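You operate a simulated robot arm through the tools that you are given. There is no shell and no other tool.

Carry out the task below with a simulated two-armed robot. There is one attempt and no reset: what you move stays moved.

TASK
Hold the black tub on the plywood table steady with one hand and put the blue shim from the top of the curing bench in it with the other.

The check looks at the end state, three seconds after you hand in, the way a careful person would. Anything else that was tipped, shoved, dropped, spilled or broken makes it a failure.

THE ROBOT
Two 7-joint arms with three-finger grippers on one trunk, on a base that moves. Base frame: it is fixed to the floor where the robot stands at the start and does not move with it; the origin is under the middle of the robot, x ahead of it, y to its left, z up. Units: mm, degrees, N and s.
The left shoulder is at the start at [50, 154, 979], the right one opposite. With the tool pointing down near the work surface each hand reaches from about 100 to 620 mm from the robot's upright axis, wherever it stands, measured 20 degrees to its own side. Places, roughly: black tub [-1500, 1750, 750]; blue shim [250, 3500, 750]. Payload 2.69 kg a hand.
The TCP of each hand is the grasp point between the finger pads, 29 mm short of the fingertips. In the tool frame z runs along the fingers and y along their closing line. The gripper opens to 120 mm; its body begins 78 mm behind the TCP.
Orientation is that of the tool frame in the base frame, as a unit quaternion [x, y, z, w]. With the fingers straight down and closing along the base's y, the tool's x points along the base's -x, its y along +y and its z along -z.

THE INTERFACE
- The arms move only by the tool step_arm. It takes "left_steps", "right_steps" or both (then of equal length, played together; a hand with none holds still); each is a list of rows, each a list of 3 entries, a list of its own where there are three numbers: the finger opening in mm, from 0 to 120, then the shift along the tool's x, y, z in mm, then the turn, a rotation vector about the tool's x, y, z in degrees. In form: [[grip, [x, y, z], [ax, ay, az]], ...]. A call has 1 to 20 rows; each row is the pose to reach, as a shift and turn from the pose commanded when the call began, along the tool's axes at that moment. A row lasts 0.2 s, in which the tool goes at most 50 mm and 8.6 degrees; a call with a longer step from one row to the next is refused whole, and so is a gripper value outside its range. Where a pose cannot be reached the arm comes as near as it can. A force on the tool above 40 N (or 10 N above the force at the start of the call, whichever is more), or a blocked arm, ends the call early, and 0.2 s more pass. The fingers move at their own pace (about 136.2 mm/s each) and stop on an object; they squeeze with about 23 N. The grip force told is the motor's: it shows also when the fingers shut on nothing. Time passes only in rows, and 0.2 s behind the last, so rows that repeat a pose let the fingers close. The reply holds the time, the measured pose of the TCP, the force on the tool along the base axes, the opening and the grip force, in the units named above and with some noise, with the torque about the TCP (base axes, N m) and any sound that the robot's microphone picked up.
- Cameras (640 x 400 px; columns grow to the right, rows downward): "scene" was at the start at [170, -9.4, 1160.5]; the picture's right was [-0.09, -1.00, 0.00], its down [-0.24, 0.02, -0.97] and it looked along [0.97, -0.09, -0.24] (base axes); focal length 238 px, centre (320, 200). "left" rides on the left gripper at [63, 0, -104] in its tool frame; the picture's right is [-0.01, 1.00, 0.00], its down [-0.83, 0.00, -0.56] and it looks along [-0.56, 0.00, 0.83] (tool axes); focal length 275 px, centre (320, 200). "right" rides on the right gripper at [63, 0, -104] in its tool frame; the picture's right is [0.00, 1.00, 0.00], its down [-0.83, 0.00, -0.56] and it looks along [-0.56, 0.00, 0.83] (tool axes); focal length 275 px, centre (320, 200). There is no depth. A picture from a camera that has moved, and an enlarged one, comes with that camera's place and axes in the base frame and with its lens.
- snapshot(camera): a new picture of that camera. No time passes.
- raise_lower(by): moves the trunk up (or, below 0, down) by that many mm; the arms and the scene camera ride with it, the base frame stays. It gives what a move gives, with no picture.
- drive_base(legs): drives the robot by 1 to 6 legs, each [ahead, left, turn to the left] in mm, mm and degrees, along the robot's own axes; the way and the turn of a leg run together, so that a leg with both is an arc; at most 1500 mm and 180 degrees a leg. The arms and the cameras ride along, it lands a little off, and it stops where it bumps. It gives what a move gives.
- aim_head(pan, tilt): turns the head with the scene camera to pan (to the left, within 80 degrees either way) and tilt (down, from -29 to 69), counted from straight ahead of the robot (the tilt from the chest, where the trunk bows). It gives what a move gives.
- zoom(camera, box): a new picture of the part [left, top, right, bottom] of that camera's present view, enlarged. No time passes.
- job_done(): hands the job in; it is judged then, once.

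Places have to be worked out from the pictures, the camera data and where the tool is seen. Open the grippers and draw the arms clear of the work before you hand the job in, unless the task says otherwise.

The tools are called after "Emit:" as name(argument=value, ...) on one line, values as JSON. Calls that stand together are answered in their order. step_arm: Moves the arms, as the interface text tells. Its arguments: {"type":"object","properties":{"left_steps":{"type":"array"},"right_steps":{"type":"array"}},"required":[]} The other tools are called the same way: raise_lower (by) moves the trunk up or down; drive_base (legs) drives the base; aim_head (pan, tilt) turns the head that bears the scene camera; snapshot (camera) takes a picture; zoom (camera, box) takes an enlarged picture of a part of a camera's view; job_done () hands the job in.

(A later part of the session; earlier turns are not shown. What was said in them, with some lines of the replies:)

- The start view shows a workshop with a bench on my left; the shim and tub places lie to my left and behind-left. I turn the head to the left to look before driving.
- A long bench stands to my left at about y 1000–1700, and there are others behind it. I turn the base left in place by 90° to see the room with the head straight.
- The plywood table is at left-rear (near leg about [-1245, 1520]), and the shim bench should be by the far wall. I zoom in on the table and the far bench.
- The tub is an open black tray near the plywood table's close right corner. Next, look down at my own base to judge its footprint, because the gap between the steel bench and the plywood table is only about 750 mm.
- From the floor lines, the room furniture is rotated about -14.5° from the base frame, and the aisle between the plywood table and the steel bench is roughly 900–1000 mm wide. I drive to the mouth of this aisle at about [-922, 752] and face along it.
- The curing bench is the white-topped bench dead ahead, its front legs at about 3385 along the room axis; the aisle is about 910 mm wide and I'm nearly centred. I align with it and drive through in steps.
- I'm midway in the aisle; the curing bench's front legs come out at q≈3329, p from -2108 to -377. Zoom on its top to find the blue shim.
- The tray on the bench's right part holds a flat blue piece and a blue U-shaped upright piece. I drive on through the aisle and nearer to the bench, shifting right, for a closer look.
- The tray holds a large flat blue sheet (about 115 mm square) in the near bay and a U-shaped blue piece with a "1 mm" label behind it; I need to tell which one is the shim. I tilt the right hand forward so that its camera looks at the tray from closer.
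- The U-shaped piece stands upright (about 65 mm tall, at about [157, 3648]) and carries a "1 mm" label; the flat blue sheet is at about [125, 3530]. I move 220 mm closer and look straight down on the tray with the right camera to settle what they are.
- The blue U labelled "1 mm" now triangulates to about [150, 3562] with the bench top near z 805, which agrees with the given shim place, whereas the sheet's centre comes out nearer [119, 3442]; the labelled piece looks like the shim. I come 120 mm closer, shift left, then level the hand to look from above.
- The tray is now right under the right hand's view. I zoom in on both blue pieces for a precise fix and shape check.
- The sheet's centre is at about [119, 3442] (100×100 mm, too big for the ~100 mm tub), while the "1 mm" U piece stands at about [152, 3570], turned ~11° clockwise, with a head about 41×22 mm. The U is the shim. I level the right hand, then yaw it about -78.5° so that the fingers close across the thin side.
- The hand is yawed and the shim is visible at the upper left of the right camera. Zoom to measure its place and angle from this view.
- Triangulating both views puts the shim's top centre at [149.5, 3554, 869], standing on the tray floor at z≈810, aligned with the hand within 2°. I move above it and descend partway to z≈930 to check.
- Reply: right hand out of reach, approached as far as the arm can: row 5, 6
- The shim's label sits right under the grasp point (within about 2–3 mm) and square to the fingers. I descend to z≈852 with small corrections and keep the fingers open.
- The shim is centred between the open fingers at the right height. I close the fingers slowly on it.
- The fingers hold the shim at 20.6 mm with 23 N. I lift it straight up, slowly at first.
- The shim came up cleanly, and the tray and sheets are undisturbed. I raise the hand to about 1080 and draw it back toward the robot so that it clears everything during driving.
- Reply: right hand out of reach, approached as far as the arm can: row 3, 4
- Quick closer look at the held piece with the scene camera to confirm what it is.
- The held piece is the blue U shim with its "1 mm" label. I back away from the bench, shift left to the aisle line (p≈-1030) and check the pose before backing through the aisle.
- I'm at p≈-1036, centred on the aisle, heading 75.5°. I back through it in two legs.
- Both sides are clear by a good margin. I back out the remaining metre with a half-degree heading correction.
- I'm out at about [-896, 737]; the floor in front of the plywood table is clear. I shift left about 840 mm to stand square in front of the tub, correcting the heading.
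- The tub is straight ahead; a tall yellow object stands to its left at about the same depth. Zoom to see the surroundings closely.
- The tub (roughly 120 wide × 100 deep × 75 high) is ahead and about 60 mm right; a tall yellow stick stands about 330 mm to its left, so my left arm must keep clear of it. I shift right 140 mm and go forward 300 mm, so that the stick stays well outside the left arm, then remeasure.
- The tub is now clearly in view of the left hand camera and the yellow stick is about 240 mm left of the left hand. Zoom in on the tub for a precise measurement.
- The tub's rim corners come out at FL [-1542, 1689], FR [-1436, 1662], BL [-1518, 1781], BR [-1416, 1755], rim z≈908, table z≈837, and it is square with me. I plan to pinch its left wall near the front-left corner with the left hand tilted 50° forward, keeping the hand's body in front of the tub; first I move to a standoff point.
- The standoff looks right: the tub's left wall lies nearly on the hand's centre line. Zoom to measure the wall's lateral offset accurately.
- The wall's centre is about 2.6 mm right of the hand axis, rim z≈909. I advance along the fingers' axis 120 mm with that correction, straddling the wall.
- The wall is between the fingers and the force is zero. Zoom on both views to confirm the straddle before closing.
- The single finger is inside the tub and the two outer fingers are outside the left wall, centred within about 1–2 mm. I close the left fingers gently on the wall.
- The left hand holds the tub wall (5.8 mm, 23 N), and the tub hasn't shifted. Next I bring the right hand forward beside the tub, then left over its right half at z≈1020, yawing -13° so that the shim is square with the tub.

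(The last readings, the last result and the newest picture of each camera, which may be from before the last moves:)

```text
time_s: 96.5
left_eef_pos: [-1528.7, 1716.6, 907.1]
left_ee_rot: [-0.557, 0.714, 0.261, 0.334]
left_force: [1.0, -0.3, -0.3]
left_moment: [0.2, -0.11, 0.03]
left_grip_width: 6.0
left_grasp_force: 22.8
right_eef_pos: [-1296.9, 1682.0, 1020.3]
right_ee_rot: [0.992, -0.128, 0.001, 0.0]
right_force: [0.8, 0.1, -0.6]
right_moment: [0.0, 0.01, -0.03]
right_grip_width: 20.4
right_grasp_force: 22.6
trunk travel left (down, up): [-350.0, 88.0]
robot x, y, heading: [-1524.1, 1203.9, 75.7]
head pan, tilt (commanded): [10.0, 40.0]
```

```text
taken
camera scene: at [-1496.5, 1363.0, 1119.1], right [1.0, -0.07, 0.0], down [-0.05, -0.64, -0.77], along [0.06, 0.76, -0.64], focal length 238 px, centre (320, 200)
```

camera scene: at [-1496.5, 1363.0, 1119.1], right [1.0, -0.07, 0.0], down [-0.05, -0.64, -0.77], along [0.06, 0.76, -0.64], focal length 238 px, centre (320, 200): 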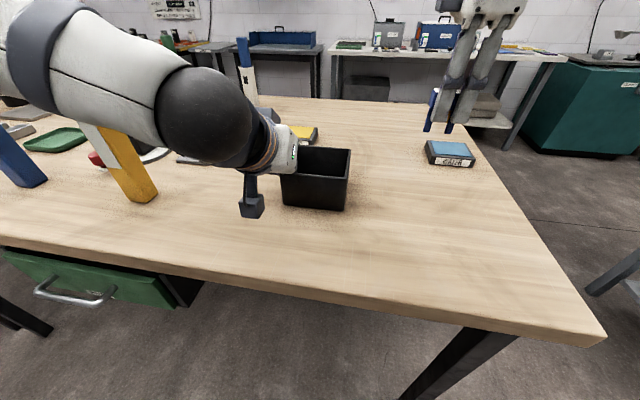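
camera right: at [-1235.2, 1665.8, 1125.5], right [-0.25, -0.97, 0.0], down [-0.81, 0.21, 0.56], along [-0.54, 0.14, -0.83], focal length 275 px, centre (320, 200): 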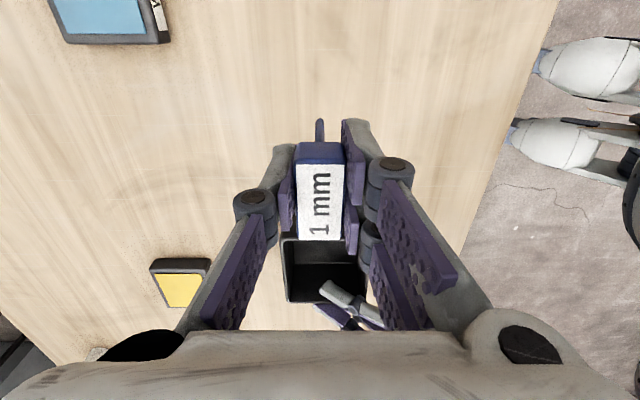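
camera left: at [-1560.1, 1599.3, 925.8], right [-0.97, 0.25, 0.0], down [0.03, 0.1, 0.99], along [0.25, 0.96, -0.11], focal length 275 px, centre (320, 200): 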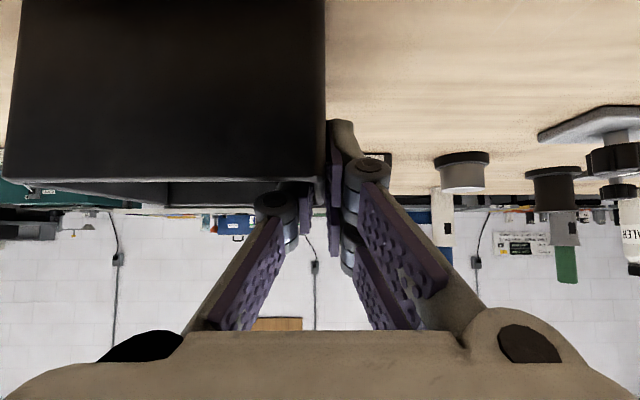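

The right camera sees the tub to the left with the left finger inside. I move left about 172 mm at this height to come above the tub.

Emit:
step_arm(right_steps=[[0, [-43, 0.5, 0], [0, 0, 0]], [0, [-86, 1, 0], [0, 0, 0]], [0, [-129, 1.5, 0], [0, 0, 0]], [0, [-172, 2, 0], [0, 0, 0]], [0, [-172, 2, 0], [0, 0, 0]]])

Emit:
snapshot(camera="right")

Emit:
snapshot(camera="scene")

```text
time_s: 97.7
left_eef_pos: [-1530.9, 1715.8, 907.0]
left_ee_rot: [-0.557, 0.715, 0.259, 0.334]
left_force: [-0.5, -0.6, -0.5]
left_moment: [0.0, -0.09, 0.02]
left_grip_width: 5.9
left_grasp_force: 22.9
right_eef_pos: [-1450.1, 1676.8, 1015.1]
right_ee_rot: [0.992, -0.128, -0.001, -0.002]
right_force: [-0.3, 0.4, -0.1]
right_moment: [0.01, -0.02, -0.02]
right_grip_width: 20.6
right_grasp_force: 22.8
right hand out of reach, approached as far as the arm can: row 2, 3, 4, 5
trunk travel left (down, up): [-350.0, 88.0]
robot x, y, heading: [-1522.4, 1203.6, 75.8]
head pan, tilt (commanded): [10.0, 40.0]
```

```text
taken
camera right: at [-1389.0, 1660.7, 1121.0], right [-0.25, -0.97, 0.0], down [-0.8, 0.21, 0.56], along [-0.54, 0.14, -0.83], focal length 275 px, centre (320, 200)
```

right: 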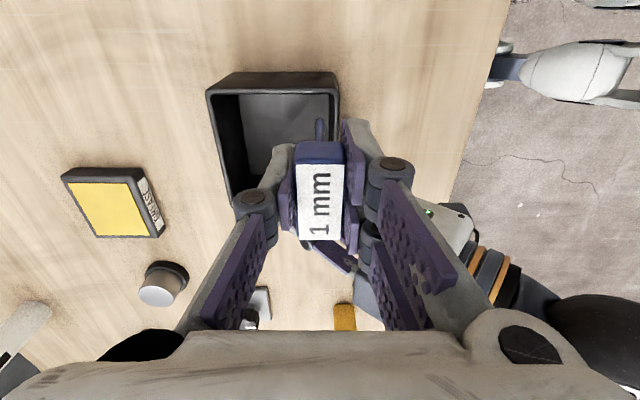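

```text
taken
camera scene: at [-1497.4, 1362.7, 1119.2], right [1.0, -0.07, 0.0], down [-0.05, -0.64, -0.77], along [0.06, 0.76, -0.64], focal length 238 px, centre (320, 200)
```

scene: 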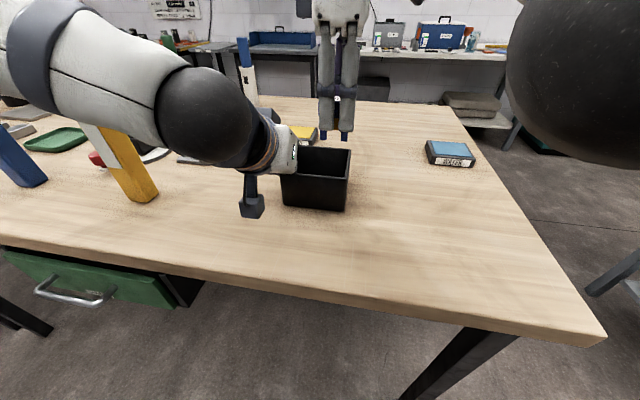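

The arm fell short of that point at this height (it reached [-1450, 1677, 1015]); leaning the hand's body to the right by 18° (fingers pointing slightly left) shortens the wrist's reach. I tilt it now at the same commanded spot and read where it gets.

Emit:
step_arm(right_steps=[[0, [0, 0, 0], [0, -6, 0]], [0, [0, 0, 0], [0, -12, 0]], [0, [0, 0, 0], [0, -18, 0]], [0, [0, 0, 0], [0, -18, 0]]])

Emit:
snapshot(camera="right")

Emit:
snapshot(camera="scene")

```text
time_s: 98.7
left_eef_pos: [-1529.3, 1715.9, 906.6]
left_ee_rot: [-0.557, 0.715, 0.26, 0.333]
left_force: [0.9, 0.8, 0.0]
left_moment: [0.13, -0.04, -0.01]
left_grip_width: 5.7
left_grasp_force: 23.2
right_eef_pos: [-1447.4, 1676.5, 1015.5]
right_ee_rot: [0.979, -0.126, -0.156, -0.021]
right_force: [0.2, 0.6, 0.1]
right_moment: [0.0, 0.0, -0.01]
right_grip_width: 20.3
right_grasp_force: 22.9
trunk travel left (down, up): [-350.0, 88.0]
robot x, y, heading: [-1521.6, 1207.2, 76.1]
head pan, tilt (commanded): [10.0, 40.0]
```

```text
taken
camera right: at [-1357.7, 1653.0, 1096.5], right [-0.25, -0.97, 0.0], down [-0.6, 0.15, 0.79], along [-0.76, 0.2, -0.62], focal length 275 px, centre (320, 200)
```

right: 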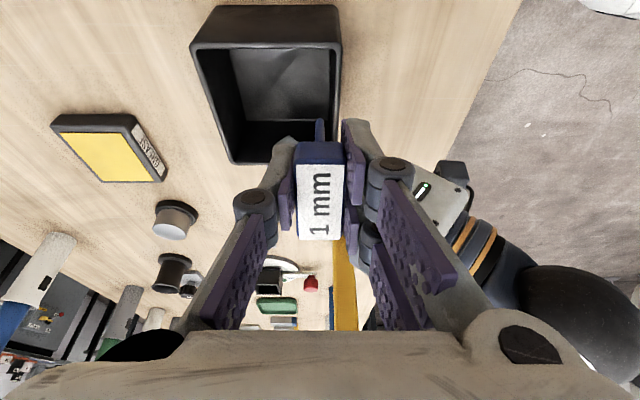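

```text
taken
camera scene: at [-1496.5, 1363.0, 1119.1], right [1.0, -0.07, 0.0], down [-0.05, -0.64, -0.77], along [0.06, 0.76, -0.64], focal length 238 px, centre (320, 200)
```

scene: 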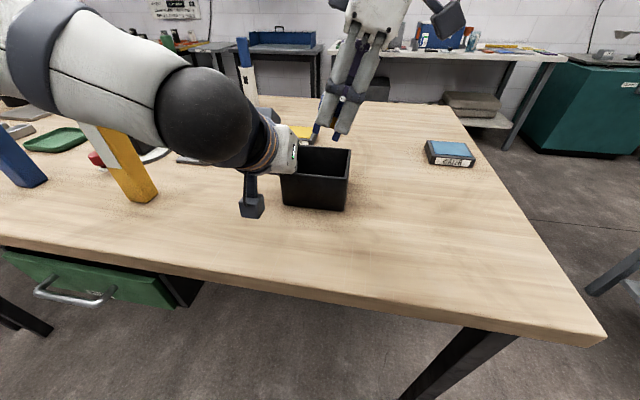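

The tilted pose was reached at [-1447, 1676.5, 1015]. I zoom on the tub from here to verify its exact place relative to the shim before going on.

Emit:
zoom(camera="right", box=[170, 0, 370, 200])

Emit:
zoom(camera="scene", box=[230, 60, 400, 220])

```text
2.00 times, centred on (270, 100) of right
camera zoom: at [-1357.7, 1653.0, 1096.5], right [-0.25, -0.97, 0.0], down [-0.6, 0.15, 0.79], along [-0.76, 0.2, -0.62], focal length 551 px, centre (420, 400)
```

zoom: 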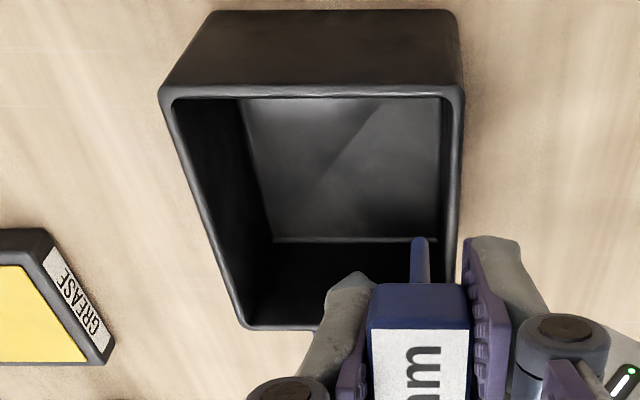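

```text
2.50 times, centred on (315, 140) of scene
camera zoom: at [-1496.5, 1363.0, 1119.1], right [1.0, -0.07, 0.0], down [-0.05, -0.64, -0.77], along [0.06, 0.76, -0.64], focal length 594 px, centre (332, 350)
```

zoom: 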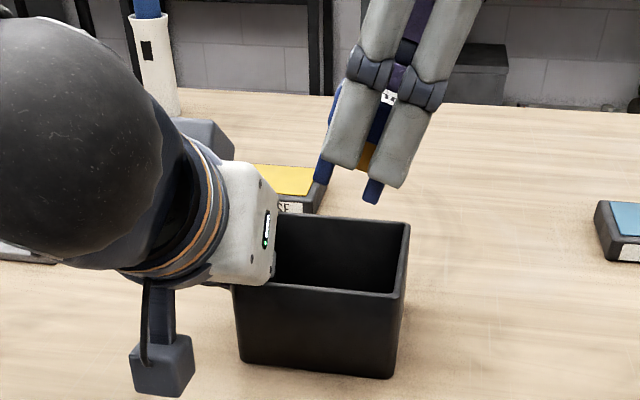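

The tub is confirmed in place (FR rim corner ≈[-1437, 1660], rim z≈909), and the shim hovers over its front-right corner. I move 32 mm left, 36 mm forward and 47 mm down, to stay just above the rim at the tub's middle-right.

Emit:
step_arm(right_steps=[[0, [-4, -9, 14], [0, 0, 0]], [0, [-8, -18, 27.5], [0, 0, 0]], [0, [-12, -27, 41], [0, 0, 0]], [0, [-15.8, -36, 55], [0, 0, 0]], [0, [-15.8, -36, 55], [0, 0, 0]]])

Emit:
snapshot(camera="right")

Emit:
zoom(camera="scene", box=[230, 60, 400, 220])

Emit:
snapshot(camera="left")

```text
time_s: 99.9
left_eef_pos: [-1530.5, 1716.8, 907.5]
left_ee_rot: [-0.556, 0.715, 0.26, 0.335]
left_force: [0.9, 0.2, -0.4]
left_moment: [-0.02, 0.03, -0.03]
left_grip_width: 5.9
left_grasp_force: 23.0
right_eef_pos: [-1468.1, 1719.6, 969.2]
right_ee_rot: [0.98, -0.126, -0.156, -0.02]
right_force: [1.0, -0.3, -0.6]
right_moment: [-0.06, 0.01, 0.01]
right_grip_width: 20.5
right_grasp_force: 23.1
trunk travel left (down, up): [-350.0, 88.0]
robot x, y, heading: [-1525.2, 1204.9, 75.8]
head pan, tilt (commanded): [10.0, 40.0]
```

```text
taken
camera right: at [-1378.9, 1696.5, 1049.3], right [-0.25, -0.97, 0.0], down [-0.6, 0.15, 0.79], along [-0.76, 0.2, -0.62], focal length 275 px, centre (320, 200)
```

right: 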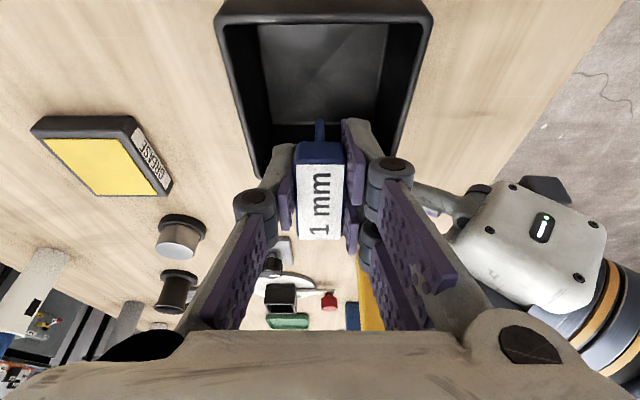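

```text
2.50 times, centred on (315, 140) of scene
camera zoom: at [-1496.5, 1363.1, 1119.1], right [1.0, -0.07, 0.0], down [-0.05, -0.64, -0.77], along [0.06, 0.76, -0.64], focal length 594 px, centre (332, 350)
```

zoom: 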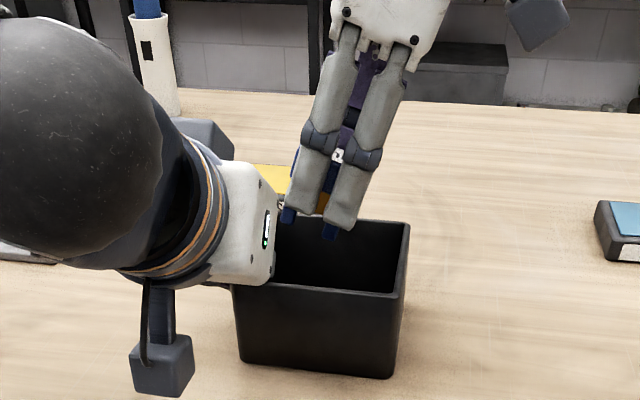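

```text
taken
camera left: at [-1560.2, 1599.3, 925.8], right [-0.97, 0.25, 0.0], down [0.03, 0.1, 0.99], along [0.25, 0.96, -0.11], focal length 275 px, centre (320, 200)
```

left: 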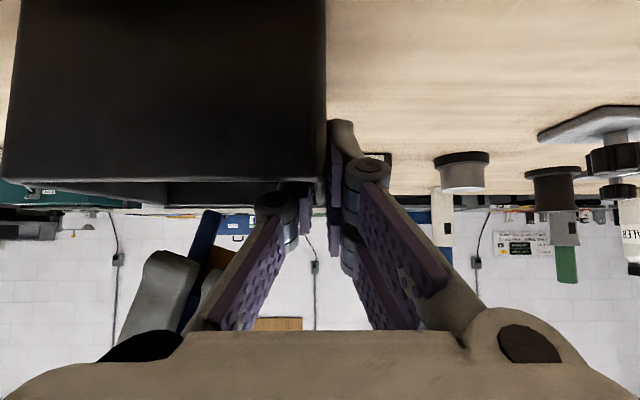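

The shim hangs just above the rim, right over the tub's interior, clear of the left finger. I lower it about 72 mm in small steps, easing the tilt to 12°.

Emit:
step_arm(right_steps=[[0, [3.6, 0, 11.5], [0, 2, 0]], [0, [7.1, 0, 22.9], [0, 4, 0]], [0, [10.7, 0, 34.4], [0, 6, 0]], [0, [14.2, 0, 45.9], [0, 6, 0]], [0, [17.8, 0, 57.4], [0, 6, 0]], [0, [21.3, 0, 68.8], [0, 6, 0]], [0, [21.3, 0, 68.8], [0, 6, 0]]])

Emit:
snapshot(camera="right")

Emit:
zoom(camera="scene", box=[230, 60, 400, 220])

Emit:
snapshot(camera="left")

```text
time_s: 101.5
left_eef_pos: [-1530.0, 1715.9, 906.1]
left_ee_rot: [-0.557, 0.714, 0.26, 0.334]
left_force: [2.6, 3.6, -3.1]
left_moment: [0.2, -0.26, 0.13]
left_grip_width: 6.1
left_grasp_force: 22.8
right_eef_pos: [-1468.0, 1719.7, 897.3]
right_ee_rot: [0.986, -0.127, -0.104, -0.015]
right_force: [-0.3, -1.6, 16.2]
right_moment: [-0.04, -0.03, 0.0]
right_grip_width: 20.4
right_grasp_force: 22.0
trunk travel left (down, up): [-350.0, 88.0]
robot x, y, heading: [-1522.4, 1202.0, 75.7]
head pan, tilt (commanded): [10.0, 40.0]
```

```text
taken
camera right: at [-1387.2, 1697.8, 987.8], right [-0.25, -0.97, 0.0], down [-0.67, 0.17, 0.72], along [-0.69, 0.18, -0.7], focal length 275 px, centre (320, 200)
```

right: 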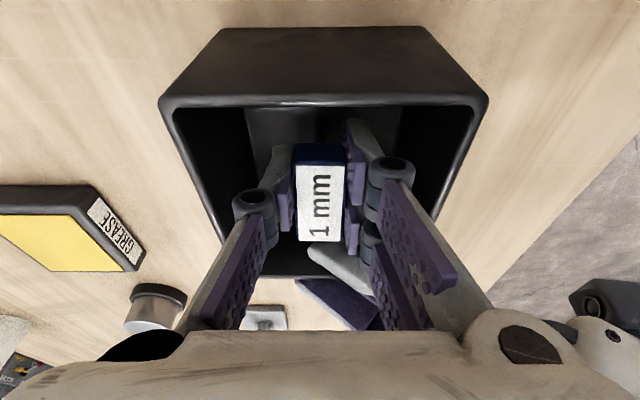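

```text
2.50 times, centred on (315, 140) of scene
camera zoom: at [-1496.6, 1362.5, 1119.4], right [1.0, -0.07, 0.0], down [-0.05, -0.64, -0.77], along [0.06, 0.76, -0.64], focal length 594 px, centre (332, 350)
```

zoom: 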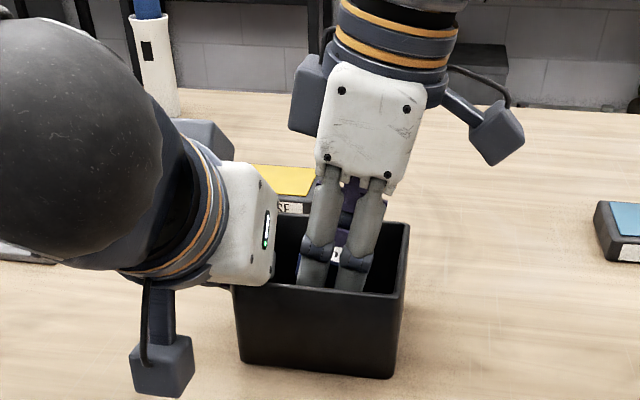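

```text
taken
camera left: at [-1560.2, 1598.7, 925.9], right [-0.97, 0.25, 0.0], down [0.03, 0.1, 0.99], along [0.25, 0.96, -0.11], focal length 275 px, centre (320, 200)
```

left: 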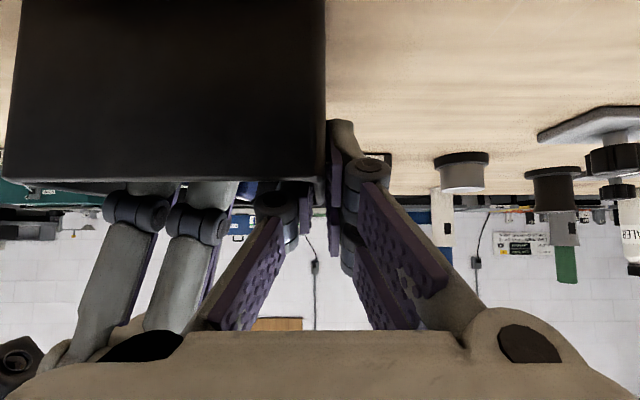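

The shim's lower leg now rests on the tub floor (16 N upward). I relieve the pressure by 2 mm and open the fingers only to about 34 mm to let it stand, staying inside the walls.

Emit:
step_arm(right_steps=[[0, [-0.3, 0, -1.2], [0, 0, 0]], [0, [-0.5, 0, -2], [0, 0, 0]], [22, [-0.5, 0, -2], [0, 0, 0]], [26, [-0.5, 0, -2], [0, 0, 0]], [30, [-0.5, 0, -2], [0, 0, 0]], [34, [-0.5, 0, -2], [0, 0, 0]], [34, [-0.5, 0, -2], [0, 0, 0]]])

Emit:
snapshot(camera="right")

Emit:
snapshot(camera="scene")

```text
time_s: 103.1
left_eef_pos: [-1529.6, 1716.6, 908.0]
left_ee_rot: [-0.557, 0.714, 0.261, 0.334]
left_force: [1.3, -0.6, 0.4]
left_moment: [-0.17, 0.02, 0.05]
left_grip_width: 6.3
left_grasp_force: 23.1
right_eef_pos: [-1468.0, 1719.2, 897.7]
right_ee_rot: [0.986, -0.128, -0.104, -0.013]
right_force: [0.5, -0.7, -0.5]
right_moment: [0.0, 0.0, 0.01]
right_grip_width: 34.2
right_grasp_force: 0.0
trunk travel left (down, up): [-350.0, 88.0]
robot x, y, heading: [-1522.7, 1200.3, 76.0]
head pan, tilt (commanded): [10.0, 40.0]
```

```text
taken
camera right: at [-1387.2, 1698.1, 988.4], right [-0.25, -0.97, 0.0], down [-0.68, 0.17, 0.72], along [-0.69, 0.18, -0.7], focal length 275 px, centre (320, 200)
```

right: 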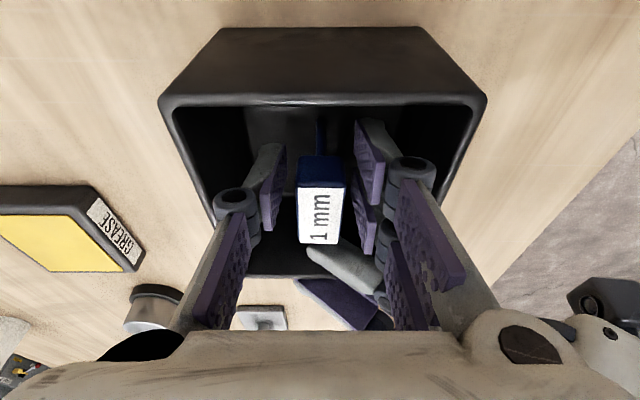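

```text
taken
camera scene: at [-1496.4, 1363.0, 1119.1], right [1.0, -0.07, 0.0], down [-0.05, -0.64, -0.77], along [0.06, 0.76, -0.64], focal length 238 px, centre (320, 200)
```

scene: 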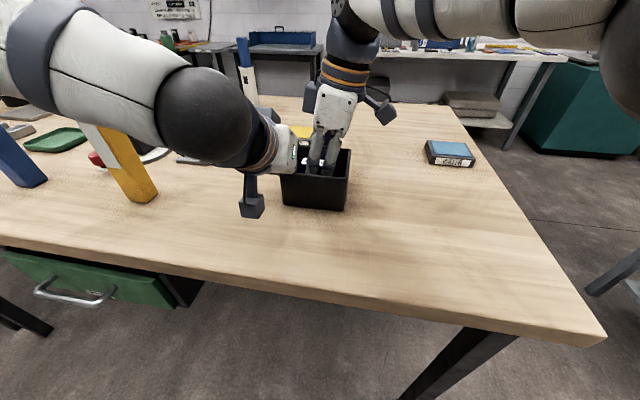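

The shim stands free in the tub with gaps to both finger sides. I draw the right hand straight out along its finger axis.

Emit:
step_arm(right_steps=[[34, [0, 0, -12], [0, 0, 0]], [34, [0, 0, -25], [0, 0, 0]], [34, [0, 0, -40], [0, 0, 0]], [34, [0, 0, -60], [0, 0, 0]], [34, [0, 0, -80], [0, 0, 0]], [34, [0, 0, -80], [0, 0, 0]]])

Emit:
snapshot(camera="right")

Emit:
zoom(camera="scene", box=[230, 60, 400, 220])

```text
time_s: 104.5
left_eef_pos: [-1530.0, 1715.8, 906.9]
left_ee_rot: [-0.557, 0.715, 0.26, 0.334]
left_force: [0.7, -0.3, -0.8]
left_moment: [-0.21, 0.01, 0.0]
left_grip_width: 6.3
left_grasp_force: 23.1
right_eef_pos: [-1451.7, 1717.6, 976.1]
right_ee_rot: [0.986, -0.126, -0.104, -0.013]
right_force: [-0.1, -0.6, 0.0]
right_moment: [0.0, 0.04, -0.01]
right_grip_width: 34.1
right_grasp_force: 0.0
trunk travel left (down, up): [-350.0, 88.0]
robot x, y, heading: [-1518.6, 1202.0, 76.1]
head pan, tilt (commanded): [10.0, 40.0]
```

```text
taken
camera right: at [-1371.5, 1695.8, 1067.1], right [-0.25, -0.97, 0.0], down [-0.68, 0.17, 0.72], along [-0.69, 0.18, -0.7], focal length 275 px, centre (320, 200)
```

right: 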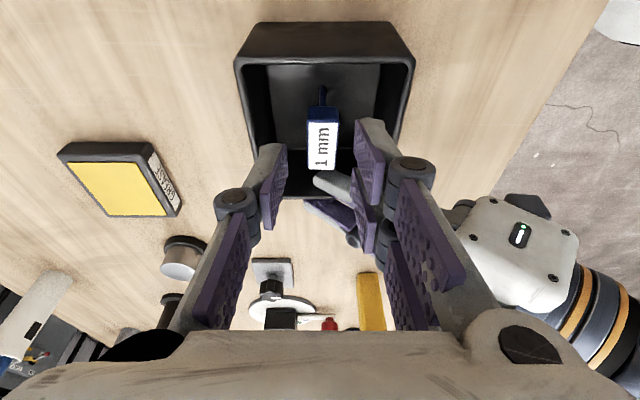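

```text
2.50 times, centred on (315, 140) of scene
camera zoom: at [-1496.5, 1363.0, 1119.1], right [1.0, -0.07, 0.0], down [-0.05, -0.64, -0.77], along [0.06, 0.76, -0.64], focal length 594 px, centre (332, 350)
```

zoom: 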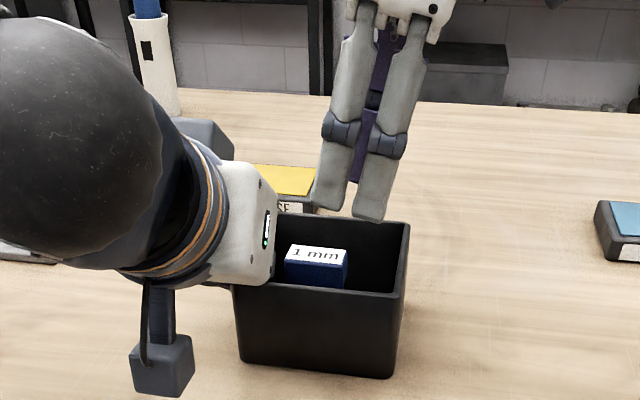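

The shim stands upright in the tub. Before releasing the left hand, I zoom to check how near its inner finger is to the shim.

Emit:
zoom(camera="right", box=[240, 60, 440, 260])

Emit:
zoom(camera="scene", box=[270, 130, 370, 220])

```text
2.00 times, centred on (340, 160) of right
camera zoom: at [-1371.5, 1695.8, 1067.1], right [-0.25, -0.97, 0.0], down [-0.68, 0.17, 0.72], along [-0.69, 0.18, -0.7], focal length 551 px, centre (280, 280)
```

zoom: 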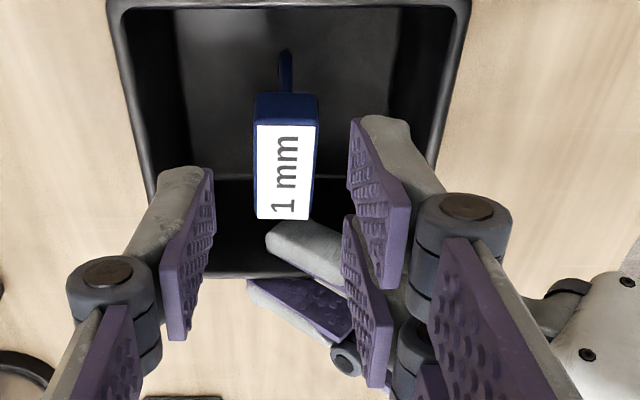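

```text
4.44 times, centred on (320, 175) of scene
camera zoom: at [-1496.5, 1363.0, 1119.1], right [1.0, -0.07, 0.0], down [-0.05, -0.64, -0.77], along [0.06, 0.76, -0.64], focal length 1057 px, centre (320, 311)
```

zoom: 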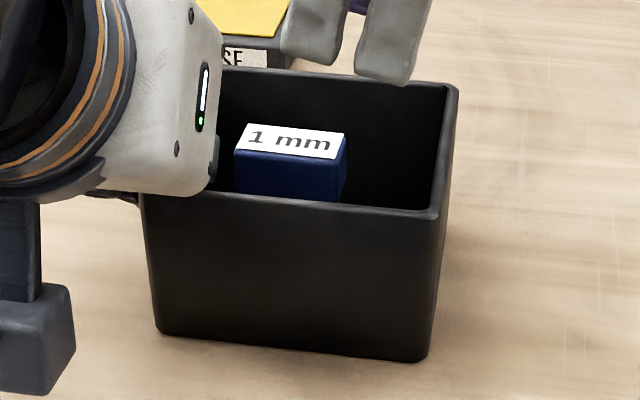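

The shim spans roughly s=38–77 mm of the tub's inside and the left inner finger is about 11 mm further left, so a small opening will free it. First I move the right hand up and away to the right, then back toward me.

Emit:
step_arm(right_steps=[[34, [27.7, 0, -14], [0, 0, 0]], [34, [55.4, 0, -28], [0, 0, 0]], [34, [83, 0, -42], [0, 0, 0]], [34, [110.7, 0, -56], [0, 0, 0]], [34, [138.4, 0, -70.3], [0, 0, 0]], [34, [138.4, 40, -80], [0, 0, 0]], [34, [138.4, 80, -90], [0, 0, 0]], [34, [138.4, 120, -100], [0, 0, 0]], [34, [138.4, 160, -110], [0, 0, 0]], [34, [138.4, 160, -110], [0, 0, 0]]])

Emit:
snapshot(camera="scene")

Emit:
snapshot(camera="left")

```text
time_s: 106.7
left_eef_pos: [-1530.1, 1716.1, 907.4]
left_ee_rot: [-0.557, 0.715, 0.26, 0.334]
left_force: [-0.8, -0.7, 0.4]
left_moment: [0.01, 0.0, -0.01]
left_grip_width: 6.1
left_grasp_force: 23.3
right_eef_pos: [-1341.0, 1520.1, 1055.7]
right_ee_rot: [0.986, -0.128, -0.104, -0.014]
right_force: [0.7, 0.1, -0.2]
right_moment: [-0.01, 0.01, -0.02]
right_grip_width: 33.7
right_grasp_force: 0.0
trunk travel left (down, up): [-350.0, 88.0]
robot x, y, heading: [-1525.6, 1202.3, 76.0]
head pan, tilt (commanded): [10.0, 40.0]
```

```text
taken
camera scene: at [-1496.6, 1363.0, 1119.1], right [1.0, -0.07, 0.0], down [-0.05, -0.64, -0.77], along [0.06, 0.76, -0.64], focal length 238 px, centre (320, 200)
```

scene: 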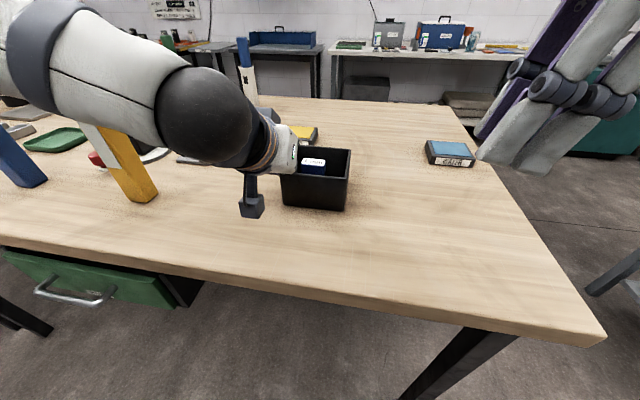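

```text
taken
camera left: at [-1560.2, 1599.1, 925.8], right [-0.97, 0.25, 0.0], down [0.03, 0.1, 0.99], along [0.25, 0.96, -0.11], focal length 275 px, centre (320, 200)
```

left: 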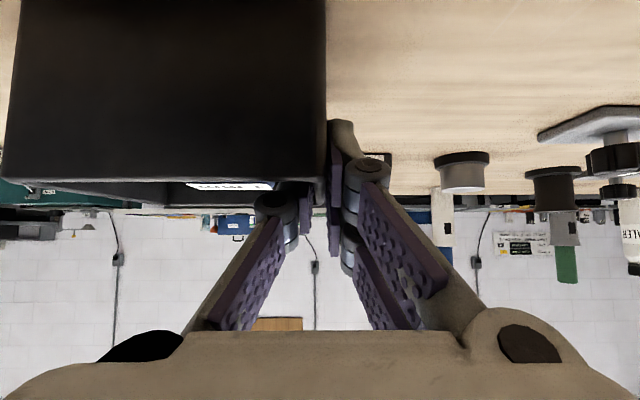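

The right hand is clear and the shim stands steady. I open the left fingers slightly (to about 16 mm) and draw that hand back along its own axis.

Emit:
step_arm(left_steps=[[9, [0, 0, 0], [0, 0, 0]], [12, [0, 0, 0], [0, 0, 0]], [16, [0, 0, 0], [0, 0, 0]], [16, [0, 0, 0], [0, 0, 0]], [16, [0, 0, -15], [0, 0, 0]], [16, [0, 0, -35], [0, 0, 0]], [16, [0, 0, -60], [0, 0, 0]], [16, [0, 0, -90], [0, 0, 0]], [16, [0, 0, -120], [0, 0, 0]], [16, [0, 0, -120], [0, 0, 0]]])

Emit:
snapshot(camera="left")

Emit:
snapshot(camera="scene")

```text
time_s: 108.9
left_eef_pos: [-1552.4, 1628.1, 984.8]
left_ee_rot: [-0.556, 0.715, 0.26, 0.335]
left_force: [-0.3, 0.2, 0.5]
left_moment: [-0.01, 0.0, 0.0]
left_grip_width: 16.0
left_grasp_force: 0.0
right_eef_pos: [-1341.2, 1521.4, 1055.2]
right_ee_rot: [0.986, -0.127, -0.104, -0.013]
right_force: [0.4, -0.3, 0.0]
right_moment: [-0.04, 0.01, 0.01]
right_grip_width: 34.1
right_grasp_force: 0.0
trunk travel left (down, up): [-350.0, 88.0]
robot x, y, heading: [-1520.7, 1205.2, 75.8]
head pan, tilt (commanded): [10.0, 40.0]
```

```text
taken
camera left: at [-1582.5, 1510.1, 1002.0], right [-0.97, 0.25, 0.0], down [0.03, 0.1, 0.99], along [0.25, 0.96, -0.11], focal length 275 px, centre (320, 200)
```

left: 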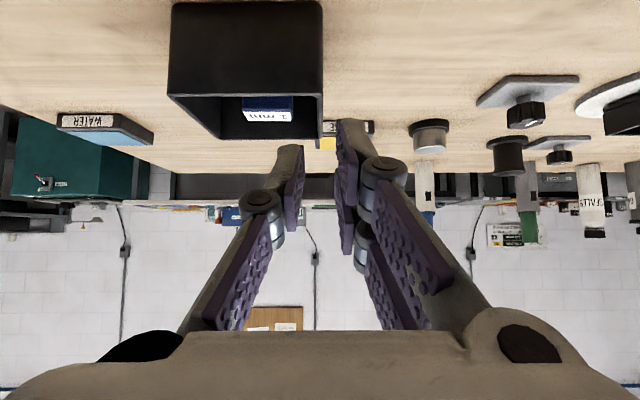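

```text
taken
camera scene: at [-1496.5, 1363.2, 1119.1], right [1.0, -0.07, 0.0], down [-0.05, -0.64, -0.77], along [0.06, 0.76, -0.64], focal length 238 px, centre (320, 200)
```

scene: 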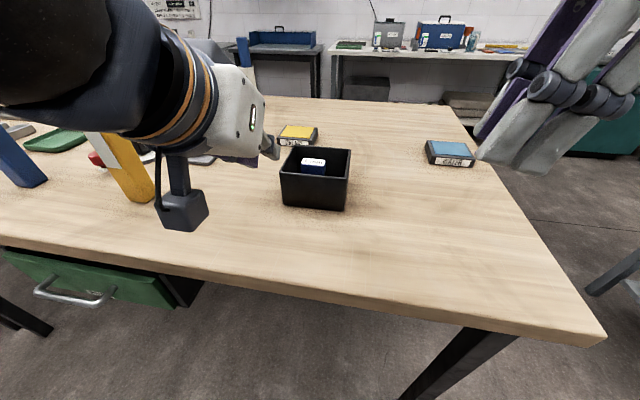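

Both hands are free, with the shim standing in the tub and the tub unmoved. I bring the left hand back up to its start pose along the reverse of its approach path.

Emit:
step_arm(left_steps=[[20, [-6.8, 4, -11.6], [0, 7, 0]], [20, [-13.6, 8, -23.1], [0, 14, 0]], [20, [-20.4, 13, -34.7], [0, 21, 0]], [20, [-27.2, 17, -46.3], [0, 28, 0]], [20, [-34, 21, -57.9], [0, 35, 0]], [20, [-40.8, 26, -69.4], [0, 42, 0]], [20, [-47.6, 30, -81], [0, 50, 0]], [20, [-47.6, 30, -81], [0, 50, 0]]])

Emit:
snapshot(camera="scene")

```text
time_s: 110.7
left_eef_pos: [-1590.3, 1602.8, 1073.0]
left_ee_rot: [-0.614, 0.789, 0.0, 0.0]
left_force: [0.4, -0.5, -0.2]
left_moment: [-0.02, -0.01, 0.0]
left_grip_width: 20.0
left_grasp_force: 0.1
right_eef_pos: [-1342.2, 1520.8, 1056.6]
right_ee_rot: [0.986, -0.127, -0.104, -0.014]
right_force: [0.1, 0.2, -0.3]
right_moment: [0.01, 0.01, 0.0]
right_grip_width: 34.0
right_grasp_force: 0.0
trunk travel left (down, up): [-350.0, 88.0]
robot x, y, heading: [-1520.9, 1205.9, 76.0]
head pan, tilt (commanded): [10.0, 40.0]
```

```text
taken
camera scene: at [-1496.7, 1363.0, 1119.1], right [1.0, -0.07, 0.0], down [-0.05, -0.64, -0.77], along [0.06, 0.76, -0.64], focal length 238 px, centre (320, 200)
```

scene: 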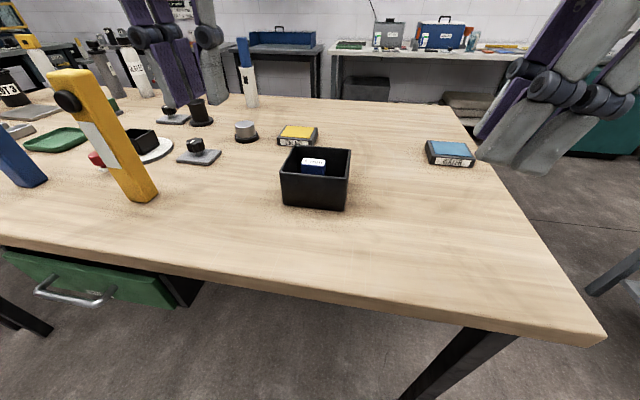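

Everything on the table stands as before, with the shim in the tub. I back the robot off 300 mm over the ground I came by, open both grippers, and take a last look.

Emit:
drive_base(legs=[[-300, 0, 0]])

Emit:
step_arm(left_steps=[[60, [0, 0, 0], [0, 0, 0]], [100, [0, 0, 0], [0, 0, 0]], [100, [0, 0, 0], [0, 0, 0]]], right_steps=[[60, [0, 0, -10], [0, 0, 0]], [100, [0, 0, -20], [0, 0, 0]], [100, [0, 0, -20], [0, 0, 0]]])

Emit:
aim_head(pan=5, tilt=30)

Emit:
snapshot(camera="scene")

Emit:
zoom(camera="scene", box=[180, 90, 420, 230])

```text
time_s: 112.7
left_eef_pos: [-1659.2, 1318.7, 1073.2]
left_ee_rot: [-0.612, 0.791, 0.001, 0.001]
left_force: [-0.7, -0.2, -0.9]
left_moment: [0.05, 0.0, 0.01]
left_grip_width: 20.0
left_grasp_force: 0.0
right_eef_pos: [-1413.7, 1236.4, 1056.2]
right_ee_rot: [0.986, -0.13, -0.103, -0.014]
right_force: [-0.3, -0.3, 0.7]
right_moment: [0.01, -0.01, -0.02]
right_grip_width: 33.9
right_grasp_force: 0.0
trunk travel left (down, up): [-350.0, 88.0]
robot x, y, heading: [-1591.8, 925.1, 75.4]
head pan, tilt (commanded): [10.0, 40.0]
```

```text
time_s: 113.5
left_eef_pos: [-1659.2, 1320.0, 1073.4]
left_ee_rot: [-0.613, 0.79, 0.001, 0.0]
left_force: [0.5, -0.3, 0.4]
left_moment: [0.04, -0.03, 0.01]
left_grip_width: 99.9
left_grasp_force: 0.0
right_eef_pos: [-1408.8, 1234.4, 1074.6]
right_ee_rot: [0.986, -0.13, -0.103, -0.014]
right_force: [-0.5, -0.3, 0.4]
right_moment: [-0.01, -0.03, 0.04]
right_grip_width: 100.3
right_grasp_force: 0.1
trunk travel left (down, up): [-350.0, 88.0]
robot x, y, heading: [-1593.2, 923.2, 75.3]
head pan, tilt (commanded): [10.0, 40.0]
```

```text
time_s: 114.2
left_eef_pos: [-1660.6, 1320.1, 1072.9]
left_ee_rot: [-0.612, 0.791, 0.0, 0.001]
left_force: [0.2, 0.5, 0.0]
left_moment: [0.02, 0.0, -0.01]
left_grip_width: 100.0
left_grasp_force: 0.0
right_eef_pos: [-1409.6, 1235.5, 1074.4]
right_ee_rot: [0.986, -0.129, -0.103, -0.014]
right_force: [0.3, 0.0, 0.1]
right_moment: [-0.02, 0.0, 0.0]
right_grip_width: 100.1
right_grasp_force: 0.2
trunk travel left (down, up): [-350.0, 88.0]
robot x, y, heading: [-1589.9, 919.5, 75.3]
head pan, tilt (commanded): [5.0, 30.0]
```

```text
taken
camera scene: at [-1560.3, 1083.2, 1134.4], right [0.99, -0.17, 0.0], down [-0.08, -0.49, -0.87], along [0.14, 0.85, -0.5], focal length 238 px, centre (320, 200)
```

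scene: 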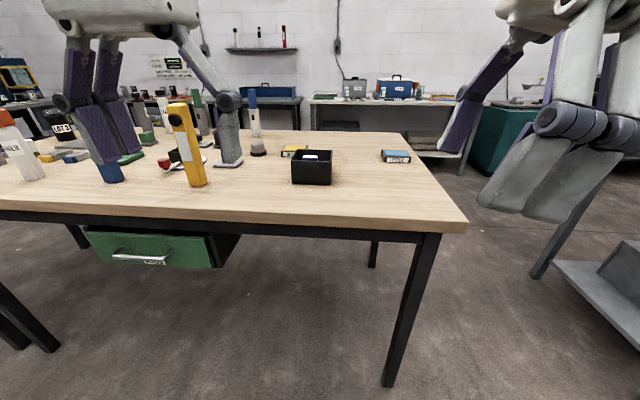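

```text
2.67 times, centred on (300, 160) of scene
camera zoom: at [-1560.3, 1083.2, 1134.4], right [0.99, -0.17, 0.0], down [-0.08, -0.49, -0.87], along [0.14, 0.85, -0.5], focal length 634 px, centre (373, 307)
```

zoom: 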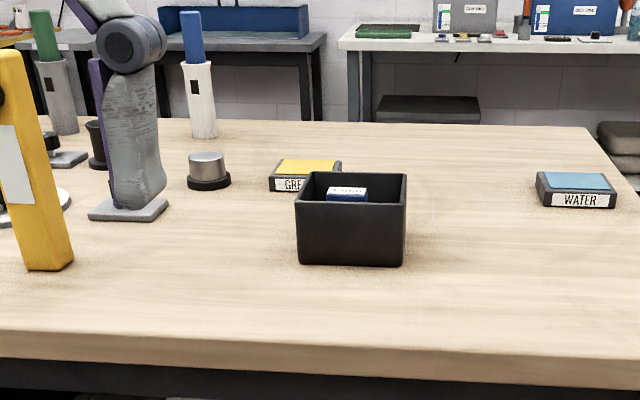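

The tub stands where it was with the blue shim in it. The neighbouring objects are untouched, both grippers are open and the arms are clear. I hand the job in.

Emit:
job_done()

```text
The job is handed in.
```

The blue shim is in the black tub on the plywood table. I held the tub by its left wall with the left hand while the right hand set the shim down inside. I've handed the job in; no verdict came back with it.

- **Which piece I took:** Two things on the curing bench could pass for a blue shim. I took the U-shaped piece labelled "1 mm". I left the flat blue sheet (about 100 × 100 mm) in the tray. The U piece matched the place you gave, and the sheet looked too big for the tub. If you meant the sheet, this is the wrong piece.
- **End state:** In the last pictures the shim stands upright in the tub and the tub is where it was. Nothing else near it on the table looks moved. When I lifted the shim, the tray and the sheets on the curing bench had not shifted. Both grippers are open and the robot is backed off about 300 mm from where it worked.
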